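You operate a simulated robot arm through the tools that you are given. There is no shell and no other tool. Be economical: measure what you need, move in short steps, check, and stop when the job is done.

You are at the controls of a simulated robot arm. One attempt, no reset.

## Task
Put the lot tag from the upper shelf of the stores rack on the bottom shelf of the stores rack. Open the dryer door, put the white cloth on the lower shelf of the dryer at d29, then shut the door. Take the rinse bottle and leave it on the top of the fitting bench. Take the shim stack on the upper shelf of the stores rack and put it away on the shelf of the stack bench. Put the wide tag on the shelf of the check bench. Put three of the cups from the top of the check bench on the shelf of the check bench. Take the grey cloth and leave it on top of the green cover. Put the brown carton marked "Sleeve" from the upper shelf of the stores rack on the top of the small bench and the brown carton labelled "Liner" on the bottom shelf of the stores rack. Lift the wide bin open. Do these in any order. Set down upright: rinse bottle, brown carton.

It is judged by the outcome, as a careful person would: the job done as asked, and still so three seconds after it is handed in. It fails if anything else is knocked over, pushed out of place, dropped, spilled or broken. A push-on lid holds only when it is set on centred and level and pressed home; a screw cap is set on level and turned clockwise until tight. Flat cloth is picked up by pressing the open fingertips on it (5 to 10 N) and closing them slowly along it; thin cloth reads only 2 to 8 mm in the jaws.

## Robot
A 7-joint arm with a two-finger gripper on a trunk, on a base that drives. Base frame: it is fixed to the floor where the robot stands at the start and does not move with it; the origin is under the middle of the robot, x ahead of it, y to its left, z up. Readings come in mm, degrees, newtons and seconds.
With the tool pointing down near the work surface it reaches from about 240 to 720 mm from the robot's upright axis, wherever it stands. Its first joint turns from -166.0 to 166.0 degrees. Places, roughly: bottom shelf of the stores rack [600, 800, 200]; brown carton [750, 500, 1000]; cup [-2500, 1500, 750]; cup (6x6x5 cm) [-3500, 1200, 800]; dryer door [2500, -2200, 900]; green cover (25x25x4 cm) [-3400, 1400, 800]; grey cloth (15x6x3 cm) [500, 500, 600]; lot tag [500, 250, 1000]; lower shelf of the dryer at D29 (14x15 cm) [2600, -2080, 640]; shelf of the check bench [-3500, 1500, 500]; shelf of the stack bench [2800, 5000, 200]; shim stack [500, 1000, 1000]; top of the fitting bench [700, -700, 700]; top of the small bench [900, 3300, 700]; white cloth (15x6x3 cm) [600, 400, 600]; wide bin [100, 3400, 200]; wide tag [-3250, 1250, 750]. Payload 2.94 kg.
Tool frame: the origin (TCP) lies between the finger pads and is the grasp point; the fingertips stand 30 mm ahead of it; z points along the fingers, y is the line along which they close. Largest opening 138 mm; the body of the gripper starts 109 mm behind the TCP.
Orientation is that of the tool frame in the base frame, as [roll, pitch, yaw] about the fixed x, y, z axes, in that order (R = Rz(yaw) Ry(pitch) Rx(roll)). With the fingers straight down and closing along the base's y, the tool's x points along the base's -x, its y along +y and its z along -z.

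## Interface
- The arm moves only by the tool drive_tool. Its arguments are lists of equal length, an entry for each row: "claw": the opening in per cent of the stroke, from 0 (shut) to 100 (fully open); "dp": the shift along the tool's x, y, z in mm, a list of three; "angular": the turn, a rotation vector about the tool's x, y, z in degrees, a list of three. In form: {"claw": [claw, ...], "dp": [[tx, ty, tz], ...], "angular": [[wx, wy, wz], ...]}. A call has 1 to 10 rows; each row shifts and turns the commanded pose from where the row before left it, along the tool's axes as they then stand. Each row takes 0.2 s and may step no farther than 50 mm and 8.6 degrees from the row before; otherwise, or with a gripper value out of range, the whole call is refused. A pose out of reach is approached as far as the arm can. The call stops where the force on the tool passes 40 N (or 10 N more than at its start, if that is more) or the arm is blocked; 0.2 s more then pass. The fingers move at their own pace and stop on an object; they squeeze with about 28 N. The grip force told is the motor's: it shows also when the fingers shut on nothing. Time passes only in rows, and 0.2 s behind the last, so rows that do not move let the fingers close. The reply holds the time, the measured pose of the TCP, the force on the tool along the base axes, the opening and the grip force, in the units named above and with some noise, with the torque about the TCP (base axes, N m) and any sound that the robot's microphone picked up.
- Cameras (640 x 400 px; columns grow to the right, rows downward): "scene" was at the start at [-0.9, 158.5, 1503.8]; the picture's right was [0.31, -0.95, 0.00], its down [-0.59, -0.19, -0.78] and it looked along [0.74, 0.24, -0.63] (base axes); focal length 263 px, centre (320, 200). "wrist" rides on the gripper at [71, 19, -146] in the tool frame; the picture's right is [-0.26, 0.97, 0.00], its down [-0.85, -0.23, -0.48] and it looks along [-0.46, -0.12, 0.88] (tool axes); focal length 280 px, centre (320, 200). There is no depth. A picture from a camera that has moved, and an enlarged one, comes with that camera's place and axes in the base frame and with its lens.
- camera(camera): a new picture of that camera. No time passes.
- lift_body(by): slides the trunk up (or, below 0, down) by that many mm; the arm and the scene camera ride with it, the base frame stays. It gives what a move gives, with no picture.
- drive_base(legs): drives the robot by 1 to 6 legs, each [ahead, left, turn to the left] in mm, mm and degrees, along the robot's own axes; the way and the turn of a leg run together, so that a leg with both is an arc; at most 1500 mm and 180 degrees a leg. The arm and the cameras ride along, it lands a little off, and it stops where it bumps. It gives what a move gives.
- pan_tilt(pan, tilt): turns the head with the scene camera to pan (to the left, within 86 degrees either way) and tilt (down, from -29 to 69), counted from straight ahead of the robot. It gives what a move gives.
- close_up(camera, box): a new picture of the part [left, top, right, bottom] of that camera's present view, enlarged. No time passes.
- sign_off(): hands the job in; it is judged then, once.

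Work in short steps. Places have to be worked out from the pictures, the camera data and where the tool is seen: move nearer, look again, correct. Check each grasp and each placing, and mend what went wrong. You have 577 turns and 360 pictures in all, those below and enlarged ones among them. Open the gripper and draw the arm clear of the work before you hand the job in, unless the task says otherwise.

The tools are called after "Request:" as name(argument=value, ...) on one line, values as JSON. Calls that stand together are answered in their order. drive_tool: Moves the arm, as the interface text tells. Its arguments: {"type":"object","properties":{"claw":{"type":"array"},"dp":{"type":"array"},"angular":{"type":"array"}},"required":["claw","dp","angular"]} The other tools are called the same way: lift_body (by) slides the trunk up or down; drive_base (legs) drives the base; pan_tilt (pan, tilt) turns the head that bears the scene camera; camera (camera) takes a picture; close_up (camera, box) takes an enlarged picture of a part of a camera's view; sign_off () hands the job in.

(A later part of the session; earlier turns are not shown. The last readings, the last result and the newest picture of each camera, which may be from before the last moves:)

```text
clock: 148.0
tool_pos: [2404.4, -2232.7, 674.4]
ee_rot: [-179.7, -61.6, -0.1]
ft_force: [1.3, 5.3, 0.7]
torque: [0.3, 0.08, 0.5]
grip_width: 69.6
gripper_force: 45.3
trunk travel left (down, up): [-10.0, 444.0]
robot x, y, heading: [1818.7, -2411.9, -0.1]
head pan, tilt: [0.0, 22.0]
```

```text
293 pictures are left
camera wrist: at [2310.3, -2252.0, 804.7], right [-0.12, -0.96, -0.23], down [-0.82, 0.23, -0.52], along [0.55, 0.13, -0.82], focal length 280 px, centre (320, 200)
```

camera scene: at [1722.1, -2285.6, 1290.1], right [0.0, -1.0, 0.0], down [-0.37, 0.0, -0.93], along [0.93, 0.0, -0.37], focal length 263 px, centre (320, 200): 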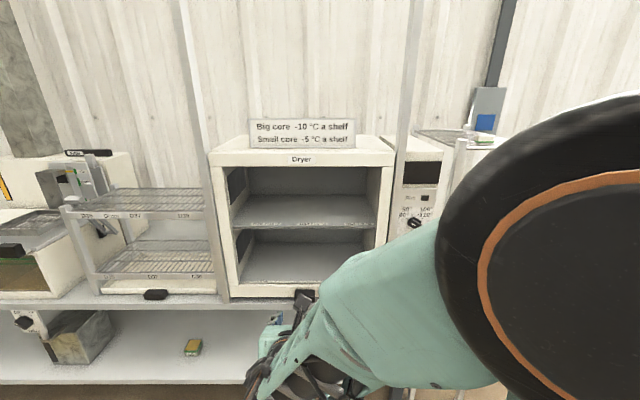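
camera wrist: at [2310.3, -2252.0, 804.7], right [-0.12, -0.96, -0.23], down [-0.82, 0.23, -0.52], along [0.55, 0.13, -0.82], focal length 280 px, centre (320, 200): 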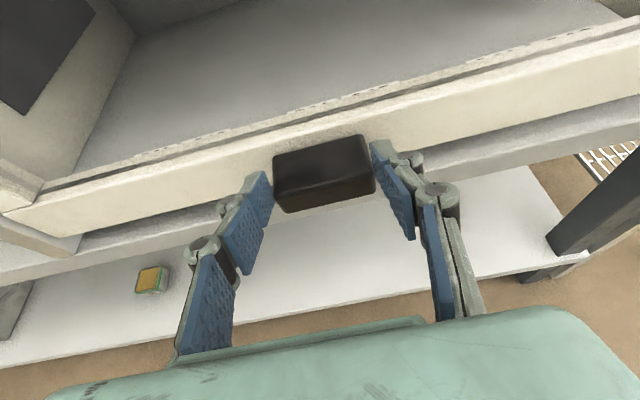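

Gripped the handle (70 mm). Try lifting a little.

Request:
drive_tool(claw=[0, 0, 0], dp=[[9, 0, -4.8], [9, 0, -4.8], [9, 0, -4.8]], angular=[[0, 0, 0], [0, 0, 0], [0, 0, 0]])

Request:
camera(camera="wrist")

Request:
camera(camera="scene")

```text
clock: 148.8
tool_pos: [2404.4, -2232.9, 703.8]
ee_rot: [-179.7, -61.4, 0.0]
ft_force: [4.4, 9.7, -3.6]
torque: [0.41, 0.39, 0.5]
grip_width: 69.6
gripper_force: 45.1
trunk travel left (down, up): [-10.0, 444.0]
robot x, y, heading: [1822.0, -2416.4, -0.1]
head pan, tilt: [0.0, 22.0]
```

```text
292 pictures are left
camera wrist: at [2310.5, -2251.8, 834.1], right [-0.12, -0.96, -0.23], down [-0.82, 0.23, -0.52], along [0.55, 0.13, -0.82], focal length 280 px, centre (320, 200)
```

wrist: 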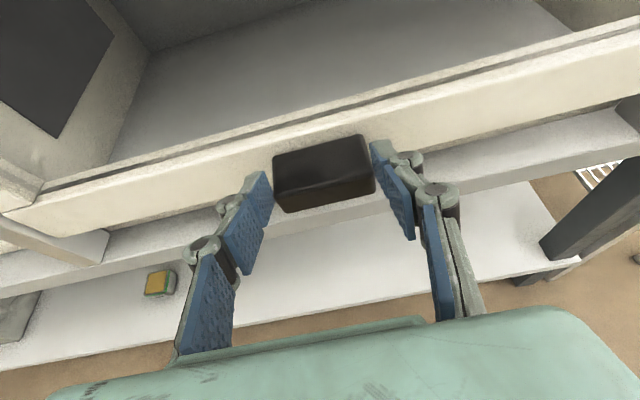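

```text
291 pictures are left
camera scene: at [1830.2, -2285.1, 1189.9], right [0.0, -1.0, 0.0], down [-0.38, 0.0, -0.93], along [0.93, 0.0, -0.38], focal length 263 px, centre (320, 200)
```

scene: 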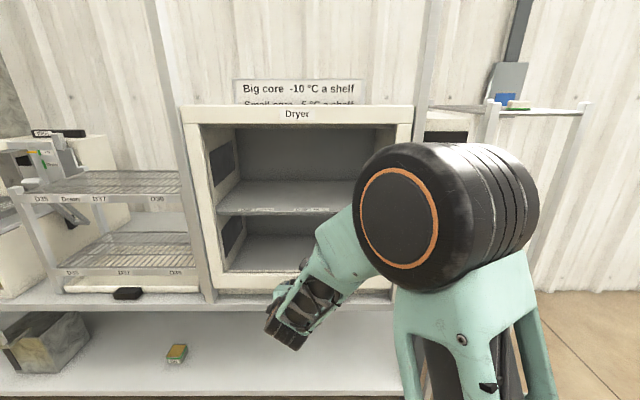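

The sash slides up with little force. Lift it with the trunk.

Request:
lift_body(by=380)

Request:
camera(camera="wrist")

Request:
camera(camera="scene")

```text
clock: 152.5
tool_pos: [2404.8, -2232.4, 1083.1]
ee_rot: [-179.9, -61.5, 0.0]
ft_force: [-3.3, 10.1, -1.5]
torque: [0.0, 1.21, 0.25]
grip_width: 69.5
gripper_force: 45.4
trunk travel left (down, up): [-390.0, 64.0]
robot x, y, heading: [1819.2, -2416.2, -0.2]
head pan, tilt: [0.0, 22.0]
```

```text
290 pictures are left
camera wrist: at [2310.2, -2251.5, 1214.5], right [-0.12, -0.96, -0.23], down [-0.82, 0.23, -0.52], along [0.55, 0.13, -0.82], focal length 280 px, centre (320, 200)
```

wrist: 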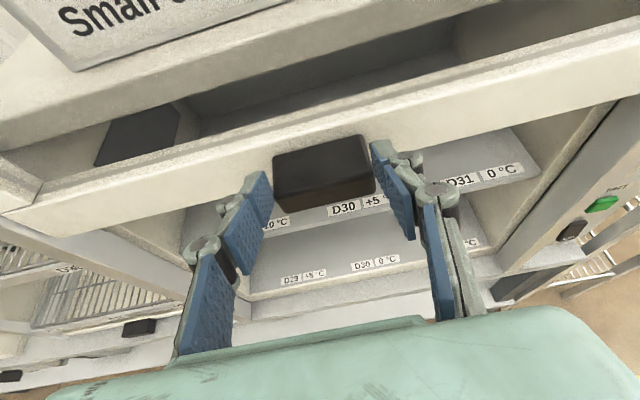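

```text
289 pictures are left
camera scene: at [1829.4, -2284.0, 1569.9], right [0.0, -1.0, 0.0], down [-0.37, 0.0, -0.93], along [0.93, 0.0, -0.37], focal length 263 px, centre (320, 200)
```

scene: 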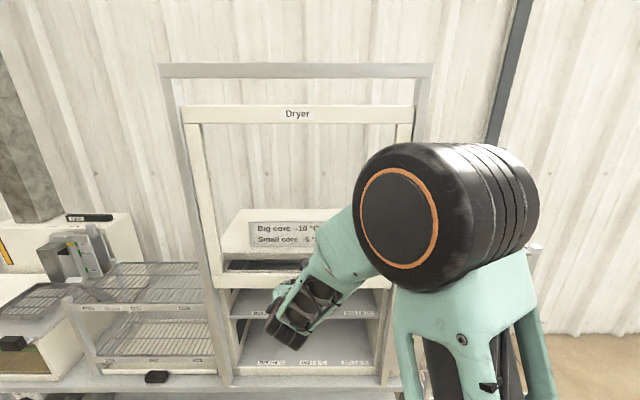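

Door is up ~410 mm and the holding force is only ~1.5 N, so it seems balanced. Release, and see whether it stays.

Request:
drive_tool(claw=[55, 60, 60], dp=[[0, 0, 0], [0, 0, 0], [0, 0, 0]], angular=[[0, 0, 0], [0, 0, 0], [0, 0, 0]])

Request:
camera(camera="wrist")

```text
clock: 153.3
tool_pos: [2405.4, -2233.5, 1082.8]
ee_rot: [-179.7, -61.5, -0.3]
ft_force: [-0.2, 0.1, -0.1]
torque: [0.0, 0.02, 0.04]
grip_width: 82.9
gripper_force: 0.1
trunk travel left (down, up): [-390.0, 64.0]
robot x, y, heading: [1818.3, -2417.4, -0.2]
head pan, tilt: [0.0, 22.0]
```

```text
288 pictures are left
camera wrist: at [2310.5, -2253.4, 1214.7], right [-0.13, -0.96, -0.23], down [-0.82, 0.23, -0.52], along [0.55, 0.13, -0.82], focal length 280 px, centre (320, 200)
```

wrist: 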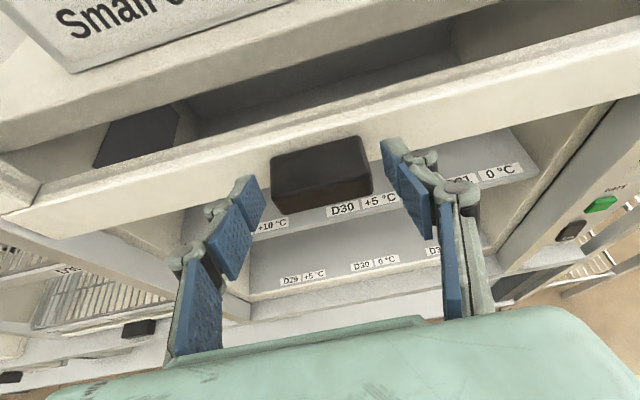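

It stays open. Back away and view the interior for the D29 lower slot.

Request:
drive_base(legs=[[-350, 0, 0]])

Request:
lift_body(by=-300)

Request:
close_up(camera="scene", box=[160, 100, 400, 300])

Request:
camera(camera="wrist")

```text
clock: 155.5
tool_pos: [2059.3, -2230.4, 1083.5]
ee_rot: [-179.6, -61.5, 0.1]
ft_force: [-0.2, -0.2, 0.3]
torque: [0.0, -0.02, 0.0]
grip_width: 82.6
gripper_force: 0.2
trunk travel left (down, up): [-390.0, 64.0]
robot x, y, heading: [1474.3, -2415.9, 0.1]
head pan, tilt: [0.0, 22.0]
```

```text
clock: 158.5
tool_pos: [2060.2, -2231.1, 783.7]
ee_rot: [-179.7, -61.5, 0.0]
ft_force: [0.1, 0.5, 0.5]
torque: [-0.01, -0.03, -0.01]
grip_width: 82.4
gripper_force: 0.0
trunk travel left (down, up): [-90.0, 364.0]
robot x, y, heading: [1476.5, -2420.7, 0.0]
head pan, tilt: [0.0, 22.0]
```

```text
2.00 times, centred on (280, 200) of scene
camera zoom: at [1485.2, -2285.7, 1270.1], right [0.0, -1.0, 0.0], down [-0.37, 0.0, -0.93], along [0.93, 0.0, -0.37], focal length 527 px, centre (400, 200)
```

zoom: 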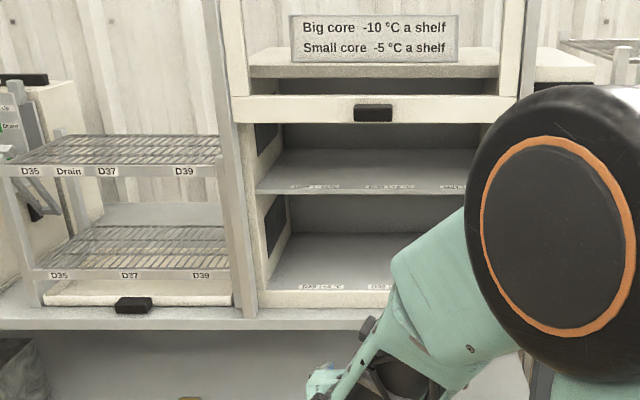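

```text
286 pictures are left
camera wrist: at [1965.8, -2250.6, 914.5], right [-0.12, -0.97, -0.23], down [-0.82, 0.23, -0.52], along [0.55, 0.13, -0.82], focal length 280 px, centre (320, 200)
```

wrist: 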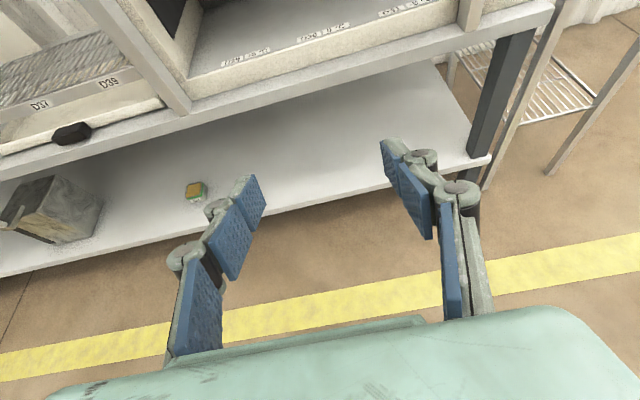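

Door stays open; lower D29 slot is at left, shelf z≈655. Now go back to the stores rack for the white cloth on the middle shelf.

Request:
drive_base(legs=[[-1000, 200, 0], [-870, 160, 0], [0, 1300, 0], [0, 1350, 0]])

Request:
camera(camera="scene")

Request:
camera(camera="wrist")

```text
clock: 190.9
tool_pos: [185.4, 769.4, 782.8]
ee_rot: [-179.7, -61.5, -0.2]
ft_force: [-0.8, -1.0, 0.4]
torque: [0.02, -0.01, 0.0]
grip_width: 82.4
gripper_force: 0.1
trunk travel left (down, up): [-90.0, 364.0]
robot x, y, heading: [-404.4, 587.1, -0.3]
head pan, tilt: [0.0, 22.0]
```

```text
285 pictures are left
camera scene: at [-389.7, 717.2, 1270.0], right [0.0, -1.0, 0.0], down [-0.37, 0.0, -0.93], along [0.93, 0.0, -0.37], focal length 263 px, centre (320, 200)
```

scene: 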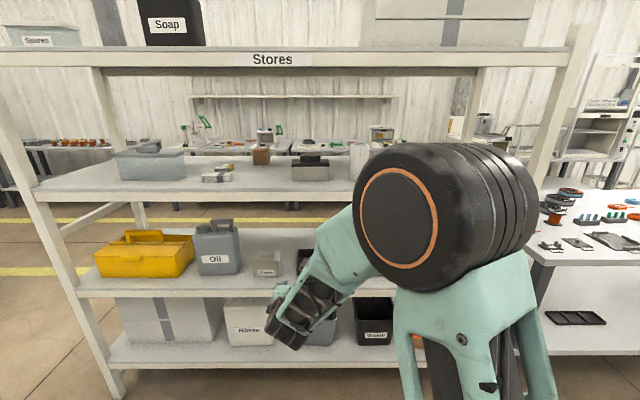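

```text
284 pictures are left
camera wrist: at [91.1, 749.3, 914.4], right [-0.13, -0.96, -0.23], down [-0.82, 0.23, -0.52], along [0.55, 0.13, -0.82], focal length 280 px, centre (320, 200)
```

wrist: 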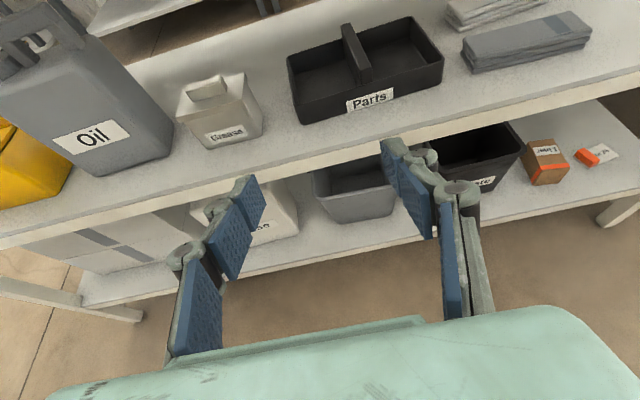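

Both placed items look fine. Shift right to face the cloths and move a bit nearer.

Request:
drive_base(legs=[[0, -290, 0], [170, 0, 0]])

Request:
camera(camera="wrist")

Request:
close_up(camera="wrist", box=[180, 0, 440, 160])

```text
clock: 195.1
tool_pos: [357.1, 479.2, 783.2]
ee_rot: [-179.7, -61.6, -0.4]
ft_force: [0.5, 0.1, -0.8]
torque: [0.01, 0.01, 0.01]
grip_width: 82.7
gripper_force: 0.1
trunk travel left (down, up): [-90.0, 364.0]
robot x, y, heading: [-232.3, 300.0, -0.5]
head pan, tilt: [0.0, 22.0]
```

```text
283 pictures are left
camera wrist: at [262.6, 459.7, 914.5], right [-0.13, -0.96, -0.23], down [-0.82, 0.23, -0.52], along [0.55, 0.12, -0.82], focal length 280 px, centre (320, 200)
```

wrist: 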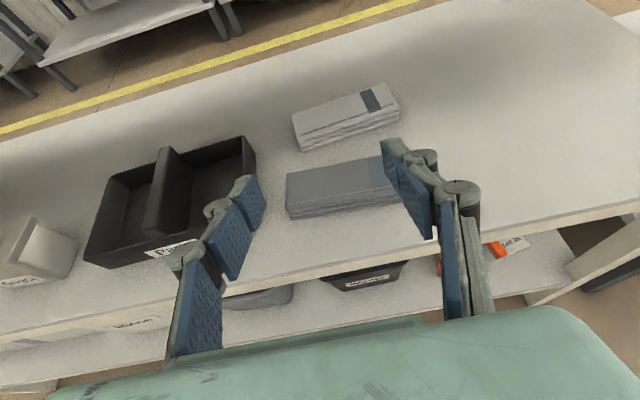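

```text
2.46 times, centred on (310, 80) of wrist
camera zoom: at [262.6, 459.7, 914.5], right [-0.13, -0.96, -0.23], down [-0.82, 0.23, -0.52], along [0.55, 0.12, -0.82], focal length 690 px, centre (345, 495)
```

zoom: 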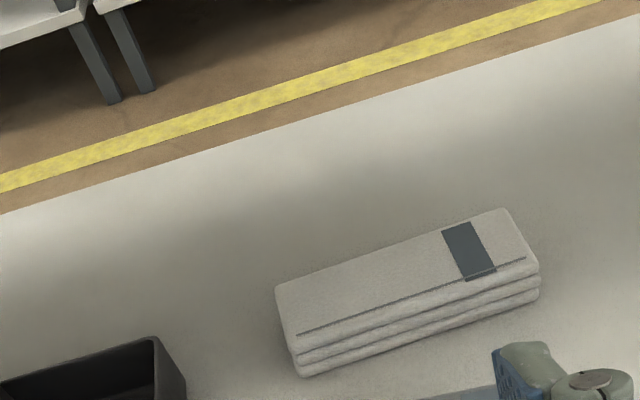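

Both cloths are firm folded bundles 15×6×3 (white centre ≈(566,450), grey ≈(447,473), shelf z≈630). I need the jaws closing along x, so I'll turn the robot to heading -50° and the tool to yaw -90°, fingers pointing to -y and flatter.

Request:
drive_base(legs=[[-120, 0, 0], [0, 480, 0], [0, 0, -50]])

Request:
drive_tool(claw=[66, 66, 66, 66, 66, 66], dp=[[0, 0, 0], [0, 0, 0], [0, 0, 0], [0, 0, 0], [0, 0, 0], [0, 0, 0]], angular=[[0, 8, 0], [-7.5, 0, 2.9], [-7.5, 0, 2.9], [-7.5, 0, 2.9], [-7.5, 0, 2.9], [-7.5, 0, 2.9]])

Request:
camera(camera="scene")

Request:
camera(camera="wrist")

```text
clock: 202.9
tool_pos: [175.6, 455.3, 783.7]
ee_rot: [-179.8, -61.5, -49.6]
ft_force: [-0.2, 0.3, 0.1]
torque: [0.0, 0.0, 0.0]
grip_width: 82.6
gripper_force: 0.0
trunk travel left (down, up): [-90.0, 364.0]
robot x, y, heading: [-341.9, 779.7, -49.3]
head pan, tilt: [0.0, 22.0]
```

```text
clock: 204.3
tool_pos: [176.0, 456.1, 783.6]
ee_rot: [-178.7, -69.1, -90.9]
ft_force: [-0.1, -0.4, 0.7]
torque: [0.03, -0.03, 0.01]
grip_width: 91.1
gripper_force: 0.1
trunk travel left (down, up): [-90.0, 364.0]
robot x, y, heading: [-344.5, 778.4, -49.4]
head pan, tilt: [0.0, 22.0]
```

```text
281 pictures are left
camera scene: at [-236.2, 854.1, 1270.1], right [-0.76, -0.65, 0.0], down [-0.24, 0.29, -0.93], along [0.6, -0.71, -0.37], focal length 263 px, centre (320, 200)
```

scene: 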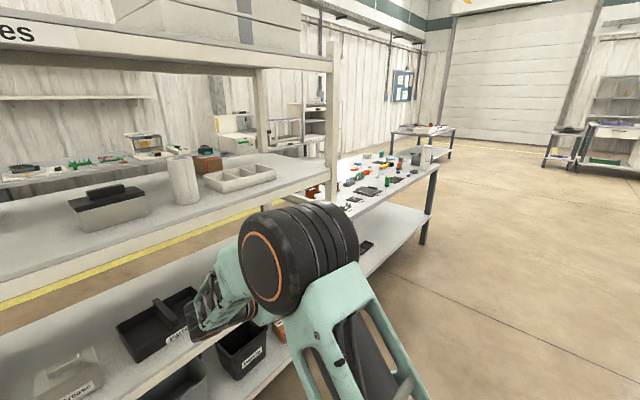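

```text
280 pictures are left
camera wrist: at [155.1, 566.3, 900.0], right [-0.96, 0.09, -0.25], down [0.23, 0.75, -0.62], along [0.13, -0.66, -0.74], focal length 280 px, centre (320, 200)
```

wrist: 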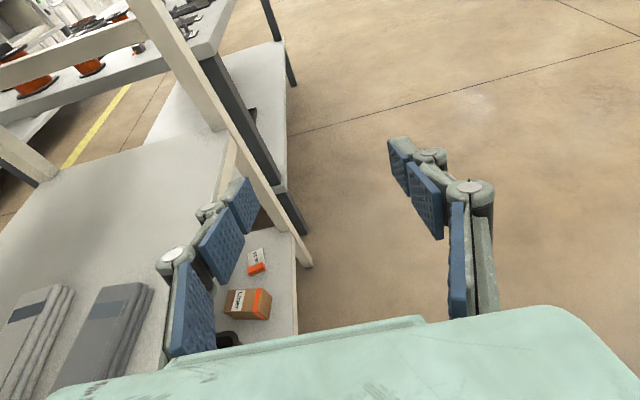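

I see both bundles well: white x≈525–575, y≈395–540; grey x≈408–460. I set tilt back to ~62° (to clear the Parts tray), lower the trunk, and translate into the rack toward the white cloth.

Request:
drive_tool(claw=[66, 66], dp=[[0, 15, 0], [0, 0, 0]], angular=[[-1.3, -7.5, 0], [0, 0, 0]])

Request:
lift_body(by=-75)

Request:
drive_base(legs=[[143, 167, 0]])

Request:
camera(camera="wrist")

Request:
camera(camera="scene")

```text
clock: 204.9
tool_pos: [159.5, 454.4, 782.8]
ee_rot: [179.9, -61.6, -90.7]
ft_force: [0.3, -0.3, -0.3]
torque: [-0.01, 0.01, 0.03]
grip_width: 91.0
gripper_force: 0.0
trunk travel left (down, up): [-90.0, 364.0]
robot x, y, heading: [-343.1, 777.1, -49.5]
head pan, tilt: [0.0, 22.0]
```

```text
clock: 206.1
tool_pos: [160.2, 455.5, 708.7]
ee_rot: [179.9, -61.7, -90.7]
ft_force: [-0.7, -1.3, 0.8]
torque: [-0.02, 0.0, 0.01]
grip_width: 91.0
gripper_force: 0.1
trunk travel left (down, up): [-15.0, 439.0]
robot x, y, heading: [-340.8, 781.6, -49.5]
head pan, tilt: [0.0, 22.0]
```

```text
clock: 208.2
tool_pos: [379.0, 451.8, 707.6]
ee_rot: [179.9, -61.7, -90.8]
ft_force: [0.4, 0.4, 0.0]
torque: [-0.01, -0.01, 0.03]
grip_width: 91.0
gripper_force: 0.0
trunk travel left (down, up): [-15.0, 439.0]
robot x, y, heading: [-125.4, 778.7, -49.8]
head pan, tilt: [0.0, 22.0]
```

```text
279 pictures are left
camera wrist: at [361.3, 547.5, 838.9], right [-0.96, 0.14, -0.23], down [0.24, 0.82, -0.52], along [0.12, -0.56, -0.82], focal length 280 px, centre (320, 200)
```

wrist: 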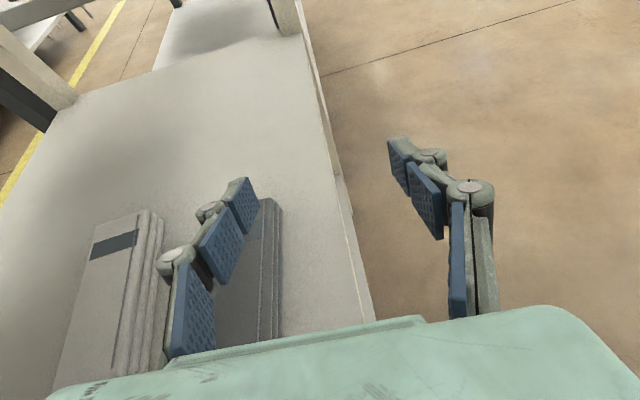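

```text
278 pictures are left
camera scene: at [-16.5, 853.1, 1195.0], right [-0.76, -0.65, 0.0], down [-0.24, 0.29, -0.93], along [0.6, -0.71, -0.37], focal length 263 px, centre (320, 200)
```

scene: 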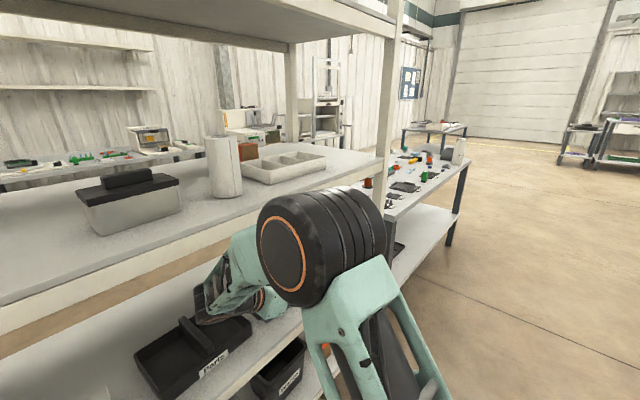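

White bundle: x 540–595, y 392–540. Move base another 90 in +x, then arm 95 in +x to straddle it.

Request:
drive_base(legs=[[58, 68, 0]])

Request:
drive_tool(claw=[66, 66, 66, 66], dp=[[4, -33, 5], [0, -33, 0], [0, -33, 0], [0, 0, 0]], angular=[[0, 0, 0], [0, 0, 0], [0, 0, 0], [0, 0, 0]])

Request:
camera(camera="wrist")

Request:
camera(camera="scene")

```text
clock: 209.4
tool_pos: [465.2, 452.1, 707.6]
ee_rot: [179.8, -61.8, -90.7]
ft_force: [-0.3, 0.3, 0.4]
torque: [0.02, 0.01, 0.01]
grip_width: 91.0
gripper_force: 0.1
trunk travel left (down, up): [-15.0, 439.0]
robot x, y, heading: [-39.2, 775.1, -49.8]
head pan, tilt: [0.0, 22.0]
```

```text
clock: 210.6
tool_pos: [518.4, 437.6, 704.1]
ee_rot: [177.2, -61.5, -88.8]
ft_force: [0.1, 0.4, 0.0]
torque: [0.03, -0.01, 0.02]
grip_width: 90.7
gripper_force: 0.0
trunk travel left (down, up): [-15.0, 439.0]
robot x, y, heading: [-72.7, 775.2, -49.5]
head pan, tilt: [0.0, 22.0]
stopped in row 4: the arm was blocked; the commanded pose is now the measured one
```

```text
277 pictures are left
camera wrist: at [503.5, 532.6, 835.8], right [-0.97, 0.15, -0.21], down [0.24, 0.82, -0.53], along [0.09, -0.56, -0.83], focal length 280 px, centre (320, 200)
```

wrist: 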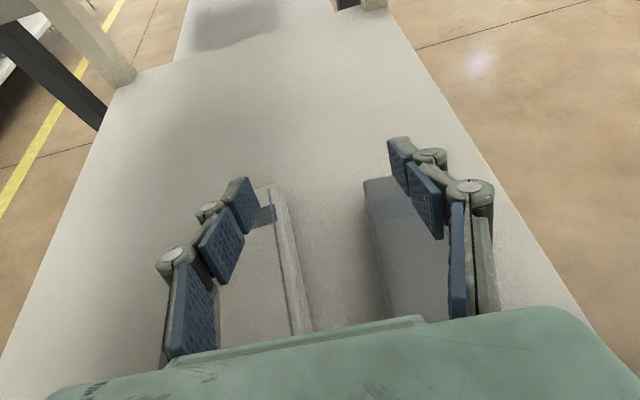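

```text
276 pictures are left
camera scene: at [29.0, 851.6, 1197.3], right [-0.76, -0.65, -0.01], down [-0.23, 0.29, -0.93], along [0.6, -0.71, -0.37], focal length 263 px, centre (320, 200)
```

scene: 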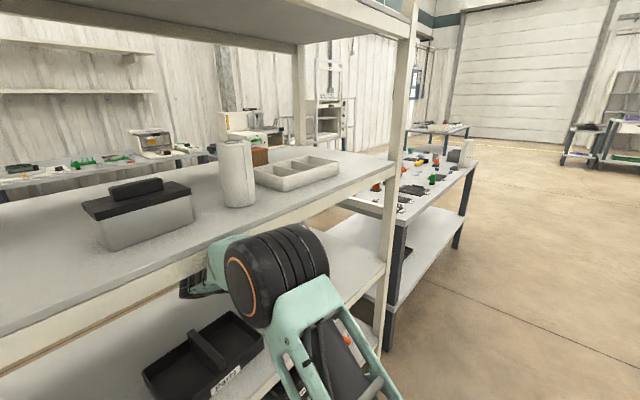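

The elbow met the upper shelf edge and pushed the base back slightly; nothing seems displaced. I back out and will approach with a yaw of about -60° (the bundle will align with the jaws), keeping the elbow farther out.

Request:
drive_base(legs=[[-110, -130, 0]])

Request:
camera(camera="scene")

Request:
drive_tool(claw=[90, 90, 90, 90], dp=[[0, 0, 0], [0, 0, 0], [0, 0, 0], [0, 0, 0]], angular=[[9.5, 0, -4], [6.7, 0, -4], [6.7, 0, -4], [6.7, 0, -4]])

```text
clock: 212.4
tool_pos: [358.8, 442.0, 701.2]
ee_rot: [177.0, -61.6, -88.4]
ft_force: [0.6, -0.6, 0.0]
torque: [0.02, 0.02, -0.01]
grip_width: 91.1
gripper_force: 0.0
trunk travel left (down, up): [-15.0, 439.0]
robot x, y, heading: [-238.4, 779.1, -49.9]
head pan, tilt: [0.0, 22.0]
```

```text
275 pictures are left
camera scene: at [-129.4, 853.2, 1195.0], right [-0.76, -0.65, 0.0], down [-0.24, 0.29, -0.93], along [0.6, -0.71, -0.37], focal length 263 px, centre (320, 200)
```

scene: 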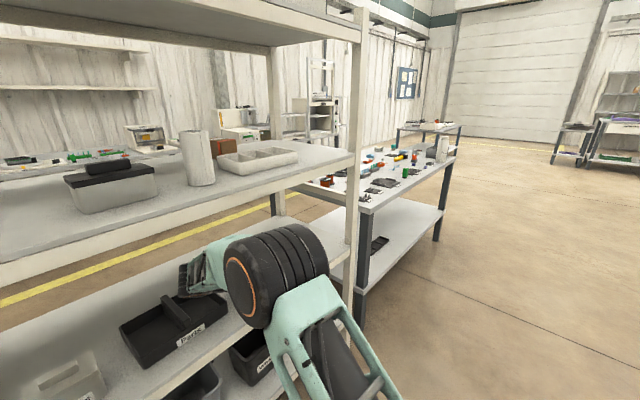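

```text
refused: row 1 steps farther than a row can; nothing moved
```

Only the row size was refused. Rotate the yaw in smaller steps to -60°.

Request:
drive_tool(claw=[90, 90, 90, 90, 90], dp=[[0, 0, 0], [0, 0, 0], [0, 0, 0], [0, 0, 0], [0, 0, 0]], angular=[[3, 0, 0], [6.3, 0, -3.4], [6.3, 0, -3.4], [6.3, 0, -3.4], [6.3, 0, -3.4]])

Request:
camera(camera="wrist")

Request:
camera(camera="scene")

```text
clock: 213.6
tool_pos: [358.9, 442.5, 700.2]
ee_rot: [180.0, -61.5, -59.6]
ft_force: [-0.1, 0.3, -0.5]
torque: [-0.02, -0.01, -0.02]
grip_width: 124.2
gripper_force: 0.1
trunk travel left (down, up): [-15.0, 439.0]
robot x, y, heading: [-236.1, 779.3, -49.5]
head pan, tilt: [0.0, 22.0]
```

```text
274 pictures are left
camera wrist: at [294.7, 514.0, 831.4], right [-0.9, -0.38, -0.23], down [-0.22, 0.83, -0.52], along [0.39, -0.42, -0.82], focal length 280 px, centre (320, 200)
```

wrist: 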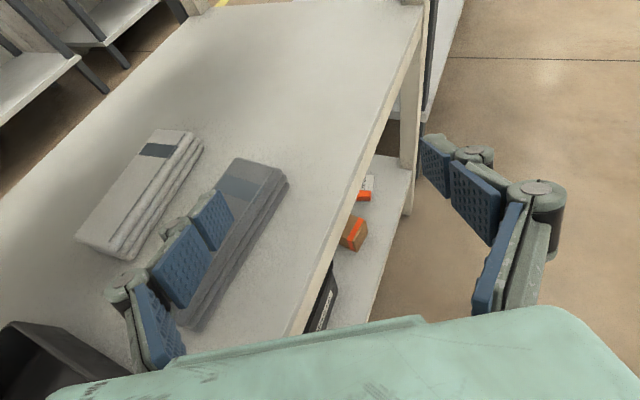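

```text
273 pictures are left
camera scene: at [-129.3, 853.3, 1195.0], right [-0.76, -0.65, 0.0], down [-0.24, 0.29, -0.93], along [0.6, -0.71, -0.37], focal length 263 px, centre (320, 200)
```

scene: 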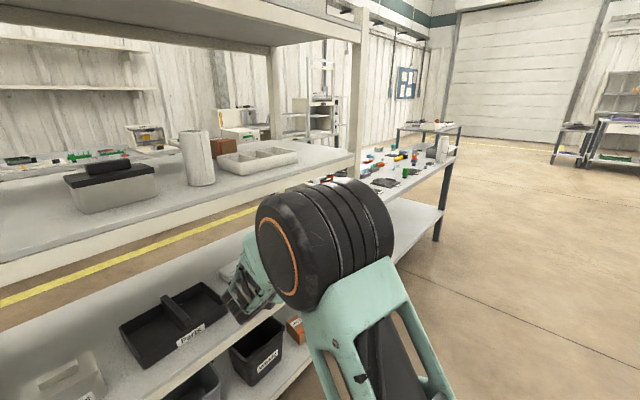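

Elbow is now well back. Drive +x ~150, and look.

Request:
drive_base(legs=[[97, 115, 0]])

Request:
camera(camera="wrist")

Request:
camera(camera="scene")

```text
clock: 215.2
tool_pos: [508.8, 443.6, 701.9]
ee_rot: [-180.0, -61.6, -59.7]
ft_force: [0.9, -0.1, -0.3]
torque: [0.01, 0.0, 0.02]
grip_width: 124.2
gripper_force: 0.0
trunk travel left (down, up): [-15.0, 439.0]
robot x, y, heading: [-89.8, 778.7, -49.6]
head pan, tilt: [0.0, 22.0]
```

```text
272 pictures are left
camera wrist: at [445.0, 515.7, 831.7], right [-0.9, -0.38, -0.23], down [-0.22, 0.83, -0.52], along [0.39, -0.42, -0.82], focal length 280 px, centre (320, 200)
```

wrist: 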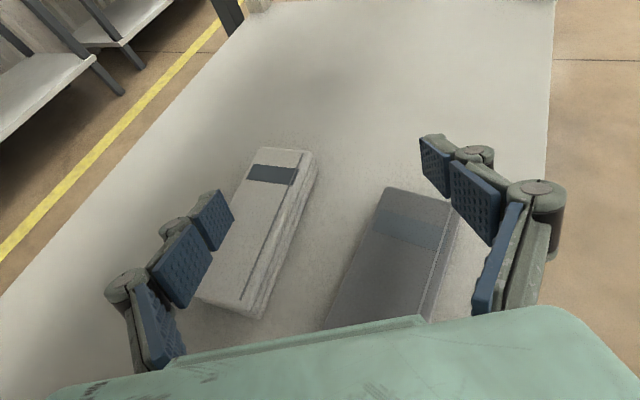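

```text
271 pictures are left
camera scene: at [19.8, 853.7, 1195.0], right [-0.76, -0.65, 0.0], down [-0.24, 0.28, -0.93], along [0.6, -0.7, -0.37], focal length 263 px, centre (320, 200)
```

scene: 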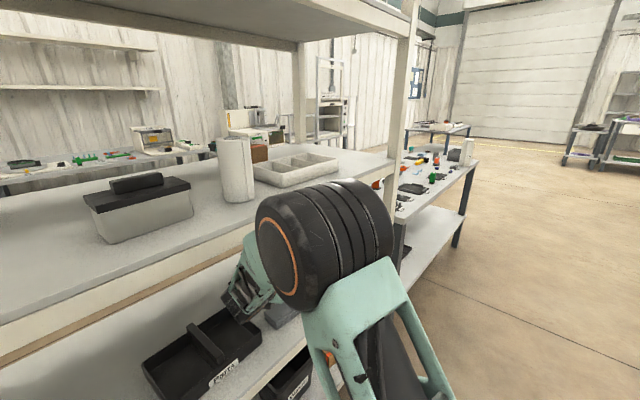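

White is almost between the jaws. Move the arm +58 mm in x and check.

Request:
drive_tool(claw=[90, 90, 90], dp=[[5.9, -26.4, 10.9], [5.9, -26.4, 10.9], [0, 0, 0]], angular=[[0, 0, 0], [0, 0, 0], [0, 0, 0]])

Request:
camera(camera="wrist")

Request:
camera(camera="scene")

```text
clock: 216.1
tool_pos: [567.9, 450.0, 701.0]
ee_rot: [-179.9, -61.6, -59.5]
ft_force: [0.4, 0.1, -0.1]
torque: [-0.03, 0.0, 0.0]
grip_width: 124.4
gripper_force: 0.0
trunk travel left (down, up): [-15.0, 439.0]
robot x, y, heading: [-91.9, 782.3, -49.5]
head pan, tilt: [0.0, 22.0]
```

```text
270 pictures are left
camera wrist: at [503.1, 521.9, 831.4], right [-0.9, -0.38, -0.23], down [-0.22, 0.83, -0.52], along [0.39, -0.42, -0.82], focal length 280 px, centre (320, 200)
```

wrist: 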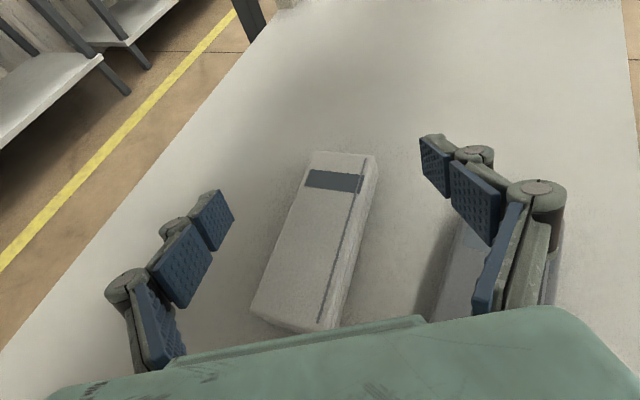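

```text
269 pictures are left
camera scene: at [19.9, 853.7, 1195.0], right [-0.76, -0.65, 0.0], down [-0.24, 0.28, -0.93], along [0.6, -0.7, -0.37], focal length 263 px, centre (320, 200)
```

scene: 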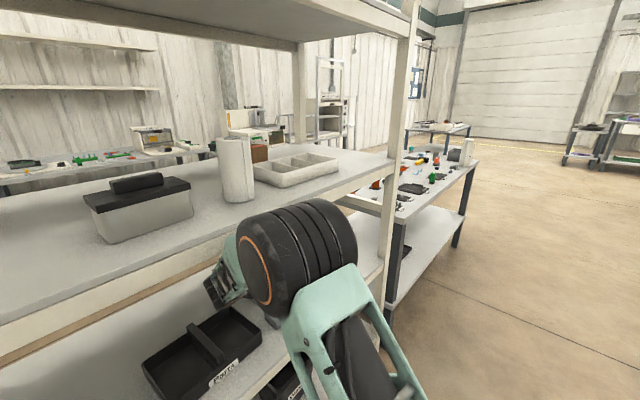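

The bundle lies between the jaws. Descend to z≈659 and close slowly.

Request:
drive_tool(claw=[90, 90, 90, 75, 60, 45, 30, 0, 0], dp=[[-17, 0, 6], [-13, 0, 5], [-6, 0, 3], [0, 0, 0], [0, 0, 0], [0, 0, 0], [0, 0, 0], [0, 0, 0], [0, 0, 0]], angular=[[0, 0, 0], [0, 0, 0], [0, 0, 0], [0, 0, 0], [0, 0, 0], [0, 0, 0], [0, 0, 0], [0, 0, 0], [0, 0, 0]])

Request:
camera(camera="wrist")

```text
clock: 218.1
tool_pos: [564.9, 453.0, 663.7]
ee_rot: [-179.8, -61.7, -59.8]
ft_force: [1.4, -1.9, 6.7]
torque: [0.06, -0.26, -0.23]
grip_width: 69.8
gripper_force: 27.5
trunk travel left (down, up): [-15.0, 439.0]
robot x, y, heading: [-87.4, 778.0, -49.4]
head pan, tilt: [0.0, 22.0]
```

```text
268 pictures are left
camera wrist: at [499.9, 525.3, 794.5], right [-0.9, -0.38, -0.23], down [-0.22, 0.83, -0.52], along [0.39, -0.42, -0.82], focal length 280 px, centre (320, 200)
```

wrist: 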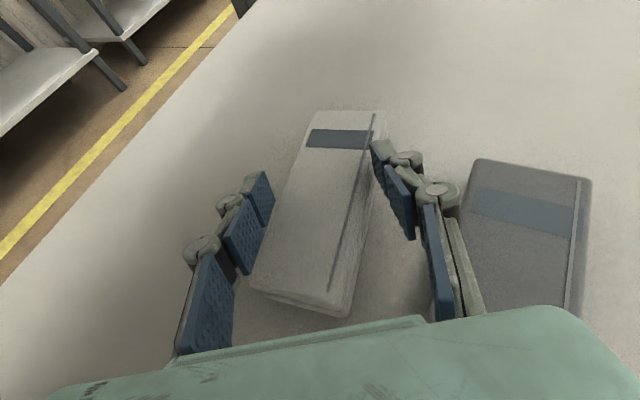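

The bundle is held but skewed ~13°. Reopen slightly, turn the yaw by -13°, and close again.

Request:
drive_tool(claw=[62, 66, 66, 66, 50, 30, 0, 0, 0], dp=[[0, 0, 0], [0, 0, 0], [0, 0, 0], [0, 0, 0], [0, 0, 0], [0, 0, 0], [0, 0, 0], [0, 0, 0], [0, 0, 0]], angular=[[0, 0, 0], [-5.7, 0, 3.1], [-5.7, 0, 3.1], [0, 0, 0], [0, 0, 0], [0, 0, 0], [0, 0, 0], [0, 0, 0], [0, 0, 0]])

Request:
camera(camera="wrist")

```text
clock: 220.1
tool_pos: [566.1, 456.1, 662.5]
ee_rot: [-179.9, -61.6, -72.5]
ft_force: [0.3, 0.3, 0.4]
torque: [0.02, 0.02, -0.03]
grip_width: 62.4
gripper_force: 28.3
trunk travel left (down, up): [-15.0, 439.0]
robot x, y, heading: [-86.9, 780.1, -49.4]
head pan, tilt: [0.0, 22.0]
```

```text
267 pictures are left
camera wrist: at [518.2, 538.2, 793.4], right [-0.96, -0.17, -0.23], down [-0.03, 0.85, -0.52], along [0.29, -0.49, -0.82], focal length 280 px, centre (320, 200)
```

wrist: 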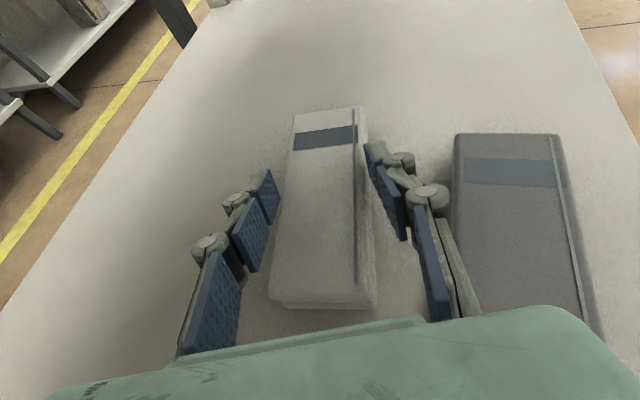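

Aligned and gripped (62 mm). Lift 45 mm and draw out in -x with the base.

Request:
drive_tool(claw=[0, 0, 0], dp=[[20, 0, -10.8], [20, 0, -10.8], [0, 0, 0]], angular=[[0, 0, 0], [0, 0, 0], [0, 0, 0]])

Request:
camera(camera="wrist")

```text
clock: 220.8
tool_pos: [565.1, 454.7, 708.0]
ee_rot: [-179.9, -61.6, -72.7]
ft_force: [-0.9, -0.1, -0.3]
torque: [0.01, 0.03, -0.04]
grip_width: 62.4
gripper_force: 27.7
trunk travel left (down, up): [-15.0, 439.0]
robot x, y, heading: [-88.9, 780.9, -49.2]
head pan, tilt: [0.0, 22.0]
```

```text
266 pictures are left
camera wrist: at [518.4, 538.8, 838.6], right [-0.96, -0.17, -0.23], down [-0.03, 0.85, -0.52], along [0.29, -0.49, -0.82], focal length 280 px, centre (320, 200)
```

wrist: 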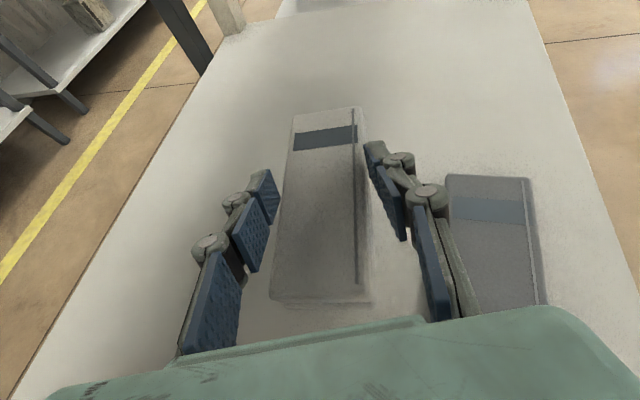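

Lifted. Drive out in -x, then turn the base back to heading 0 and travel to the dryer.

Request:
drive_base(legs=[[-165, -192, 0], [-130, -150, 0]])

Request:
lift_body(by=100)

Request:
drive_base(legs=[[0, 0, 49]])

Request:
camera(camera="wrist")

```text
clock: 224.7
tool_pos: [114.9, 453.8, 708.4]
ee_rot: [-179.9, -61.6, -72.6]
ft_force: [-0.4, -0.9, 0.3]
torque: [0.02, -0.01, 0.0]
grip_width: 61.2
gripper_force: 28.2
trunk travel left (down, up): [-15.0, 439.0]
robot x, y, heading: [-539.0, 776.4, -49.5]
head pan, tilt: [0.0, 22.0]
```

```text
clock: 226.1
tool_pos: [114.4, 454.5, 807.6]
ee_rot: [-179.9, -61.6, -72.6]
ft_force: [-0.8, -0.5, -0.3]
torque: [-0.01, 0.0, 0.02]
grip_width: 61.1
gripper_force: 28.5
trunk travel left (down, up): [-115.0, 339.0]
robot x, y, heading: [-540.4, 775.3, -49.5]
head pan, tilt: [0.0, 22.0]
```

```text
clock: 228.7
tool_pos: [136.4, 1055.0, 807.3]
ee_rot: [-179.9, -61.6, -23.9]
ft_force: [0.1, -0.1, -0.8]
torque: [0.0, -0.02, 0.06]
grip_width: 60.8
gripper_force: 28.2
trunk travel left (down, up): [-115.0, 339.0]
robot x, y, heading: [-537.0, 779.6, -0.9]
head pan, tilt: [0.0, 22.0]
```

```text
265 pictures are left
camera wrist: at [41.3, 1074.6, 938.3], right [-0.51, -0.83, -0.23], down [-0.66, 0.54, -0.52], along [0.56, -0.11, -0.82], focal length 280 px, centre (320, 200)
```

wrist: 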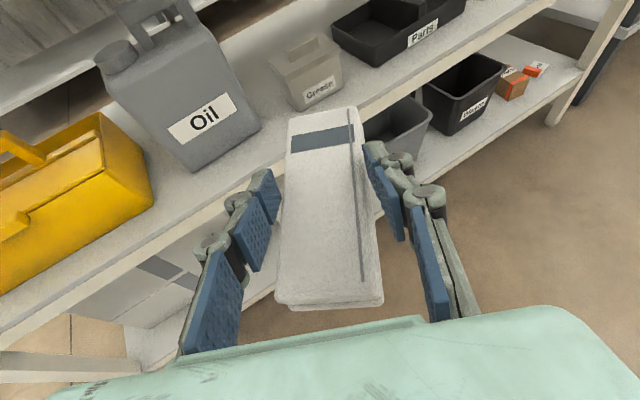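

Cloth firmly held along the hand's axis. Drive to the dryer.

Request:
drive_base(legs=[[0, -1450, 0.5], [0, -1450, 0.4]])

Request:
drive_base(legs=[[1400, -200, 0], [600, 0, 0]])

Request:
drive_tool(claw=[0, 0, 0, 0], dp=[[0, 0, 0], [0, 0, 0], [0, 0, 0], [0, 0, 0]], angular=[[5.3, 0, -2.9], [5.3, 0, -2.9], [5.3, 0, -2.9], [5.3, 0, -2.9]])

Request:
camera(camera="wrist")

Request:
camera(camera="scene")

```text
clock: 253.8
tool_pos: [131.3, -1805.1, 807.8]
ee_rot: [-179.8, -61.6, -22.4]
ft_force: [-0.6, 0.5, -0.4]
torque: [-0.02, -0.02, -0.01]
grip_width: 59.0
gripper_force: 28.2
trunk travel left (down, up): [-115.0, 339.0]
robot x, y, heading: [-537.5, -2103.9, 0.6]
head pan, tilt: [0.0, 22.0]
```

```text
clock: 263.8
tool_pos: [2122.5, -2034.8, 808.1]
ee_rot: [-179.9, -61.6, -24.2]
ft_force: [-0.4, 0.6, -0.7]
torque: [0.01, 0.03, -0.01]
grip_width: 58.9
gripper_force: 27.6
trunk travel left (down, up): [-115.0, 339.0]
robot x, y, heading: [1445.0, -2307.9, -1.3]
head pan, tilt: [0.0, 22.0]
```

```text
clock: 264.8
tool_pos: [2122.7, -2036.2, 806.0]
ee_rot: [179.9, -61.5, 0.2]
ft_force: [-0.6, 0.6, 0.4]
torque: [-0.01, 0.0, -0.05]
grip_width: 58.9
gripper_force: 28.1
trunk travel left (down, up): [-115.0, 339.0]
robot x, y, heading: [1446.2, -2308.9, -1.0]
head pan, tilt: [0.0, 22.0]
```

```text
264 pictures are left
camera wrist: at [2027.7, -2055.5, 937.9], right [-0.12, -0.97, -0.23], down [-0.82, 0.23, -0.52], along [0.55, 0.12, -0.82], focal length 280 px, centre (320, 200)
```

wrist: 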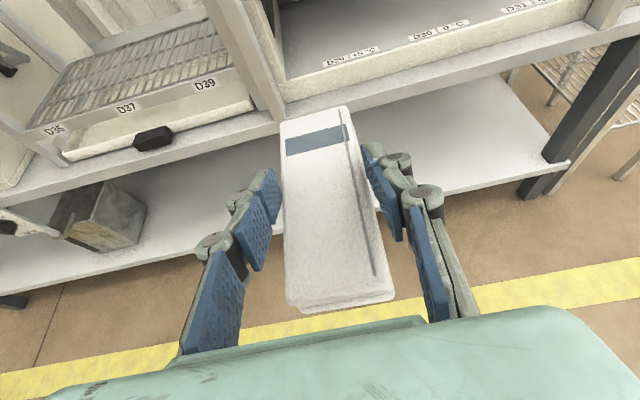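

```text
263 pictures are left
camera scene: at [1458.4, -2177.6, 1295.0], right [-0.02, -1.0, 0.0], down [-0.37, 0.01, -0.93], along [0.93, -0.02, -0.37], focal length 263 px, centre (320, 200)
```

scene: 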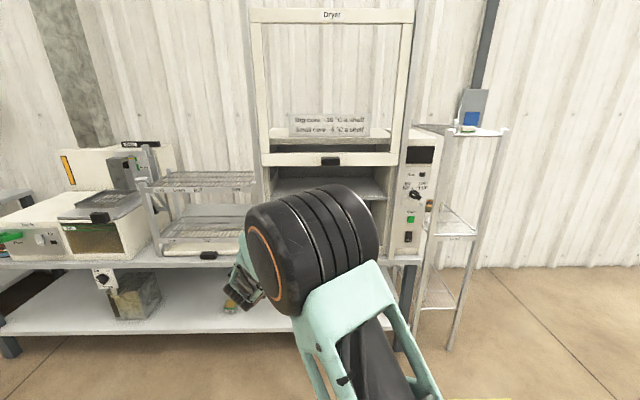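

Slot D29 (lower): shelf z≈648, left wall y≈-1998, centre (2600,-2085). Lower to an entry height (cloth ~24 mm above shelf), align, and move in part-way.

Request:
lift_body(by=-102)

Request:
drive_base(legs=[[0, -49, 0], [270, 0, 0]])

Request:
camera(camera="wrist")

Request:
camera(camera="scene")

```text
clock: 266.1
tool_pos: [2122.8, -2037.7, 706.1]
ee_rot: [-180.0, -61.6, 0.1]
ft_force: [-0.6, -0.3, -0.8]
torque: [-0.01, 0.0, -0.03]
grip_width: 58.7
gripper_force: 27.7
trunk travel left (down, up): [-13.0, 441.0]
robot x, y, heading: [1444.5, -2306.6, -0.9]
head pan, tilt: [0.0, 22.0]
```

```text
clock: 268.8
tool_pos: [2393.6, -2091.6, 705.3]
ee_rot: [179.9, -61.6, 0.1]
ft_force: [-0.1, -0.2, 0.8]
torque: [0.01, 0.04, -0.01]
grip_width: 58.7
gripper_force: 28.0
trunk travel left (down, up): [-13.0, 441.0]
robot x, y, heading: [1714.3, -2359.6, -1.1]
head pan, tilt: [0.0, 22.0]
```

```text
262 pictures are left
camera wrist: at [2299.0, -2109.8, 836.5], right [-0.13, -0.97, -0.23], down [-0.82, 0.23, -0.52], along [0.55, 0.12, -0.82], focal length 280 px, centre (320, 200)
```

wrist: 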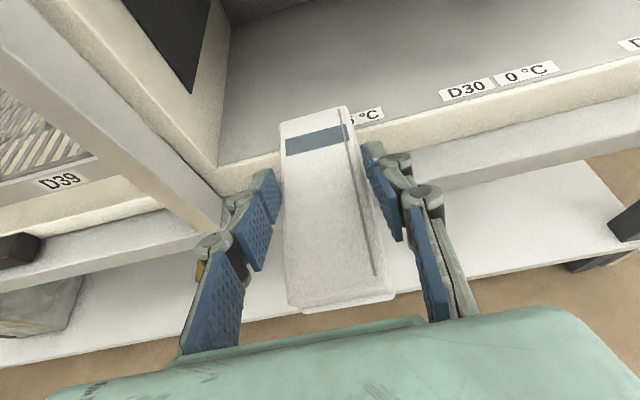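

```text
261 pictures are left
camera scene: at [1729.6, -2231.7, 1193.0], right [-0.02, -1.0, 0.0], down [-0.37, 0.01, -0.93], along [0.93, -0.02, -0.37], focal length 263 px, centre (320, 200)
```

scene: 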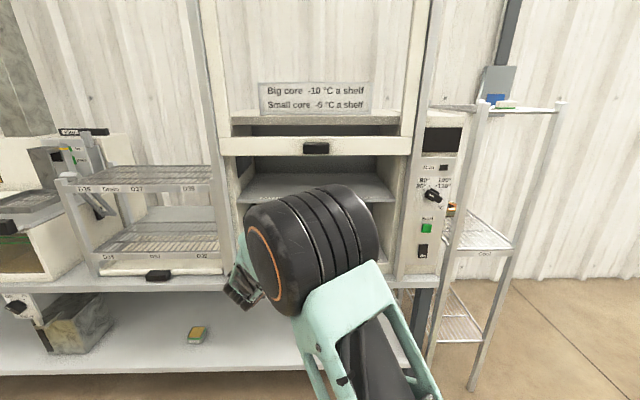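

Aligned with good margin to the left wall. Advance 120 and check.

Request:
drive_base(legs=[[120, 2, 0]])

Request:
camera(camera="wrist")

```text
clock: 270.0
tool_pos: [2512.3, -2091.5, 705.8]
ee_rot: [180.0, -61.5, 0.1]
ft_force: [0.1, -0.5, 0.2]
torque: [0.01, -0.02, 0.01]
grip_width: 58.7
gripper_force: 28.1
trunk travel left (down, up): [-13.0, 441.0]
robot x, y, heading: [1836.1, -2366.2, -1.1]
head pan, tilt: [0.0, 22.0]
```

```text
260 pictures are left
camera wrist: at [2417.7, -2110.2, 836.5], right [-0.13, -0.97, -0.23], down [-0.82, 0.23, -0.52], along [0.55, 0.12, -0.82], focal length 280 px, centre (320, 200)
```

wrist: 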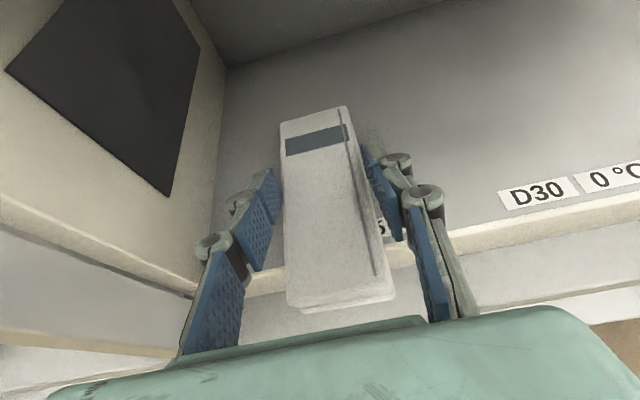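

Clear so far. Lower 12 mm to give the camera room under the upper shelf, and advance 78 more.

Request:
drive_tool(claw=[0], dp=[[-10.6, 0, 5.7]], angular=[[0, 0, 0]])

Request:
drive_base(legs=[[80, 3, 0]])

Request:
camera(camera="wrist")

```text
clock: 270.4
tool_pos: [2512.4, -2091.9, 694.0]
ee_rot: [179.8, -61.7, 0.2]
ft_force: [-0.5, 0.2, -0.7]
torque: [0.02, -0.02, 0.0]
grip_width: 58.8
gripper_force: 28.6
trunk travel left (down, up): [-13.0, 441.0]
robot x, y, heading: [1835.7, -2367.3, -1.1]
head pan, tilt: [0.0, 22.0]
```

```text
clock: 271.5
tool_pos: [2593.1, -2089.4, 694.4]
ee_rot: [179.8, -61.6, 0.1]
ft_force: [-0.6, 0.2, -0.3]
torque: [0.01, 0.03, 0.02]
grip_width: 58.6
gripper_force: 27.9
trunk travel left (down, up): [-13.0, 441.0]
robot x, y, heading: [1915.2, -2361.9, -1.4]
head pan, tilt: [0.0, 22.0]
```

```text
259 pictures are left
camera wrist: at [2498.4, -2109.4, 825.0], right [-0.13, -0.97, -0.23], down [-0.82, 0.23, -0.52], along [0.55, 0.12, -0.82], focal length 280 px, centre (320, 200)
```

wrist: 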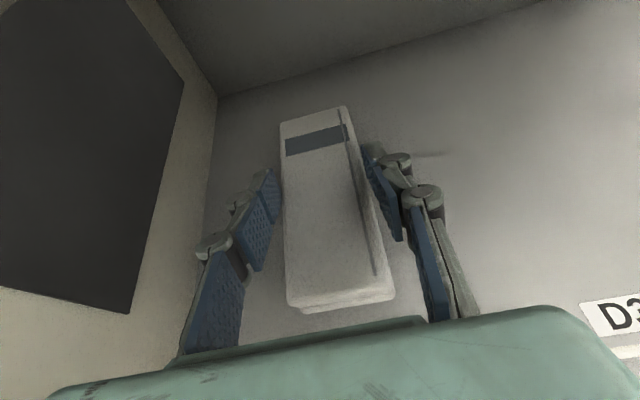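

Cloth centre ≈(2578,-2098). Move 20 forward and 14 left, then lower to contact.

Request:
drive_tool(claw=[0, 0, 0, 0, 0, 0, 0], dp=[[9.5, -14, 17.6], [-5.3, 0, 2.9], [-3.5, 0, 1.9], [-2.6, 0, 1.4], [-2.6, 0, 1.4], [-2.6, 0, 1.4], [0, 0, 0]], angular=[[0, 0, 0], [0, 0, 0], [0, 0, 0], [0, 0, 0], [0, 0, 0], [0, 0, 0], [0, 0, 0]])

```text
clock: 273.1
tool_pos: [2614.0, -2075.2, 687.4]
ee_rot: [-179.5, -62.6, -0.5]
ft_force: [-8.9, -1.3, 38.4]
torque: [-0.16, -0.57, 0.15]
grip_width: 58.7
gripper_force: 27.9
trunk travel left (down, up): [-13.0, 441.0]
robot x, y, heading: [1914.8, -2359.2, -1.3]
head pan, tilt: [0.0, 22.0]
```

Firm contact with the shelf. Ease up a few mm, open slightly, lift a bit and withdraw with the base.

Request:
drive_tool(claw=[0, 0, 50, 55, 55, 55], dp=[[3.5, 0, -1.9], [2, 0, -1], [0, 0, 0], [0, 0, 0], [5, 0, -3], [0, 0, 0]], angular=[[0, 0, 0], [0, 0, 0], [0, 0, 0], [0, 0, 0], [0, 0, 0], [0, 0, 0]])

Request:
camera(camera="wrist")

```text
clock: 274.5
tool_pos: [2613.1, -2077.5, 687.1]
ee_rot: [179.9, -61.5, 0.1]
ft_force: [0.2, 0.3, -0.4]
torque: [0.01, 0.01, 0.02]
grip_width: 75.5
gripper_force: 0.0
trunk travel left (down, up): [-13.0, 441.0]
robot x, y, heading: [1913.2, -2362.2, -1.2]
head pan, tilt: [0.0, 22.0]
```

```text
258 pictures are left
camera wrist: at [2518.6, -2095.6, 818.0], right [-0.13, -0.97, -0.23], down [-0.82, 0.23, -0.52], along [0.55, 0.12, -0.82], focal length 280 px, centre (320, 200)
```

wrist: 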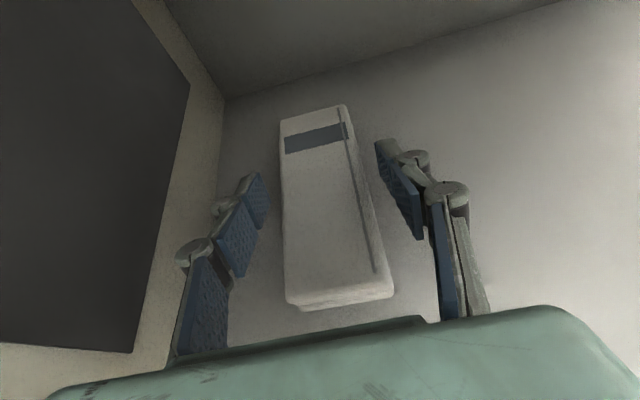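

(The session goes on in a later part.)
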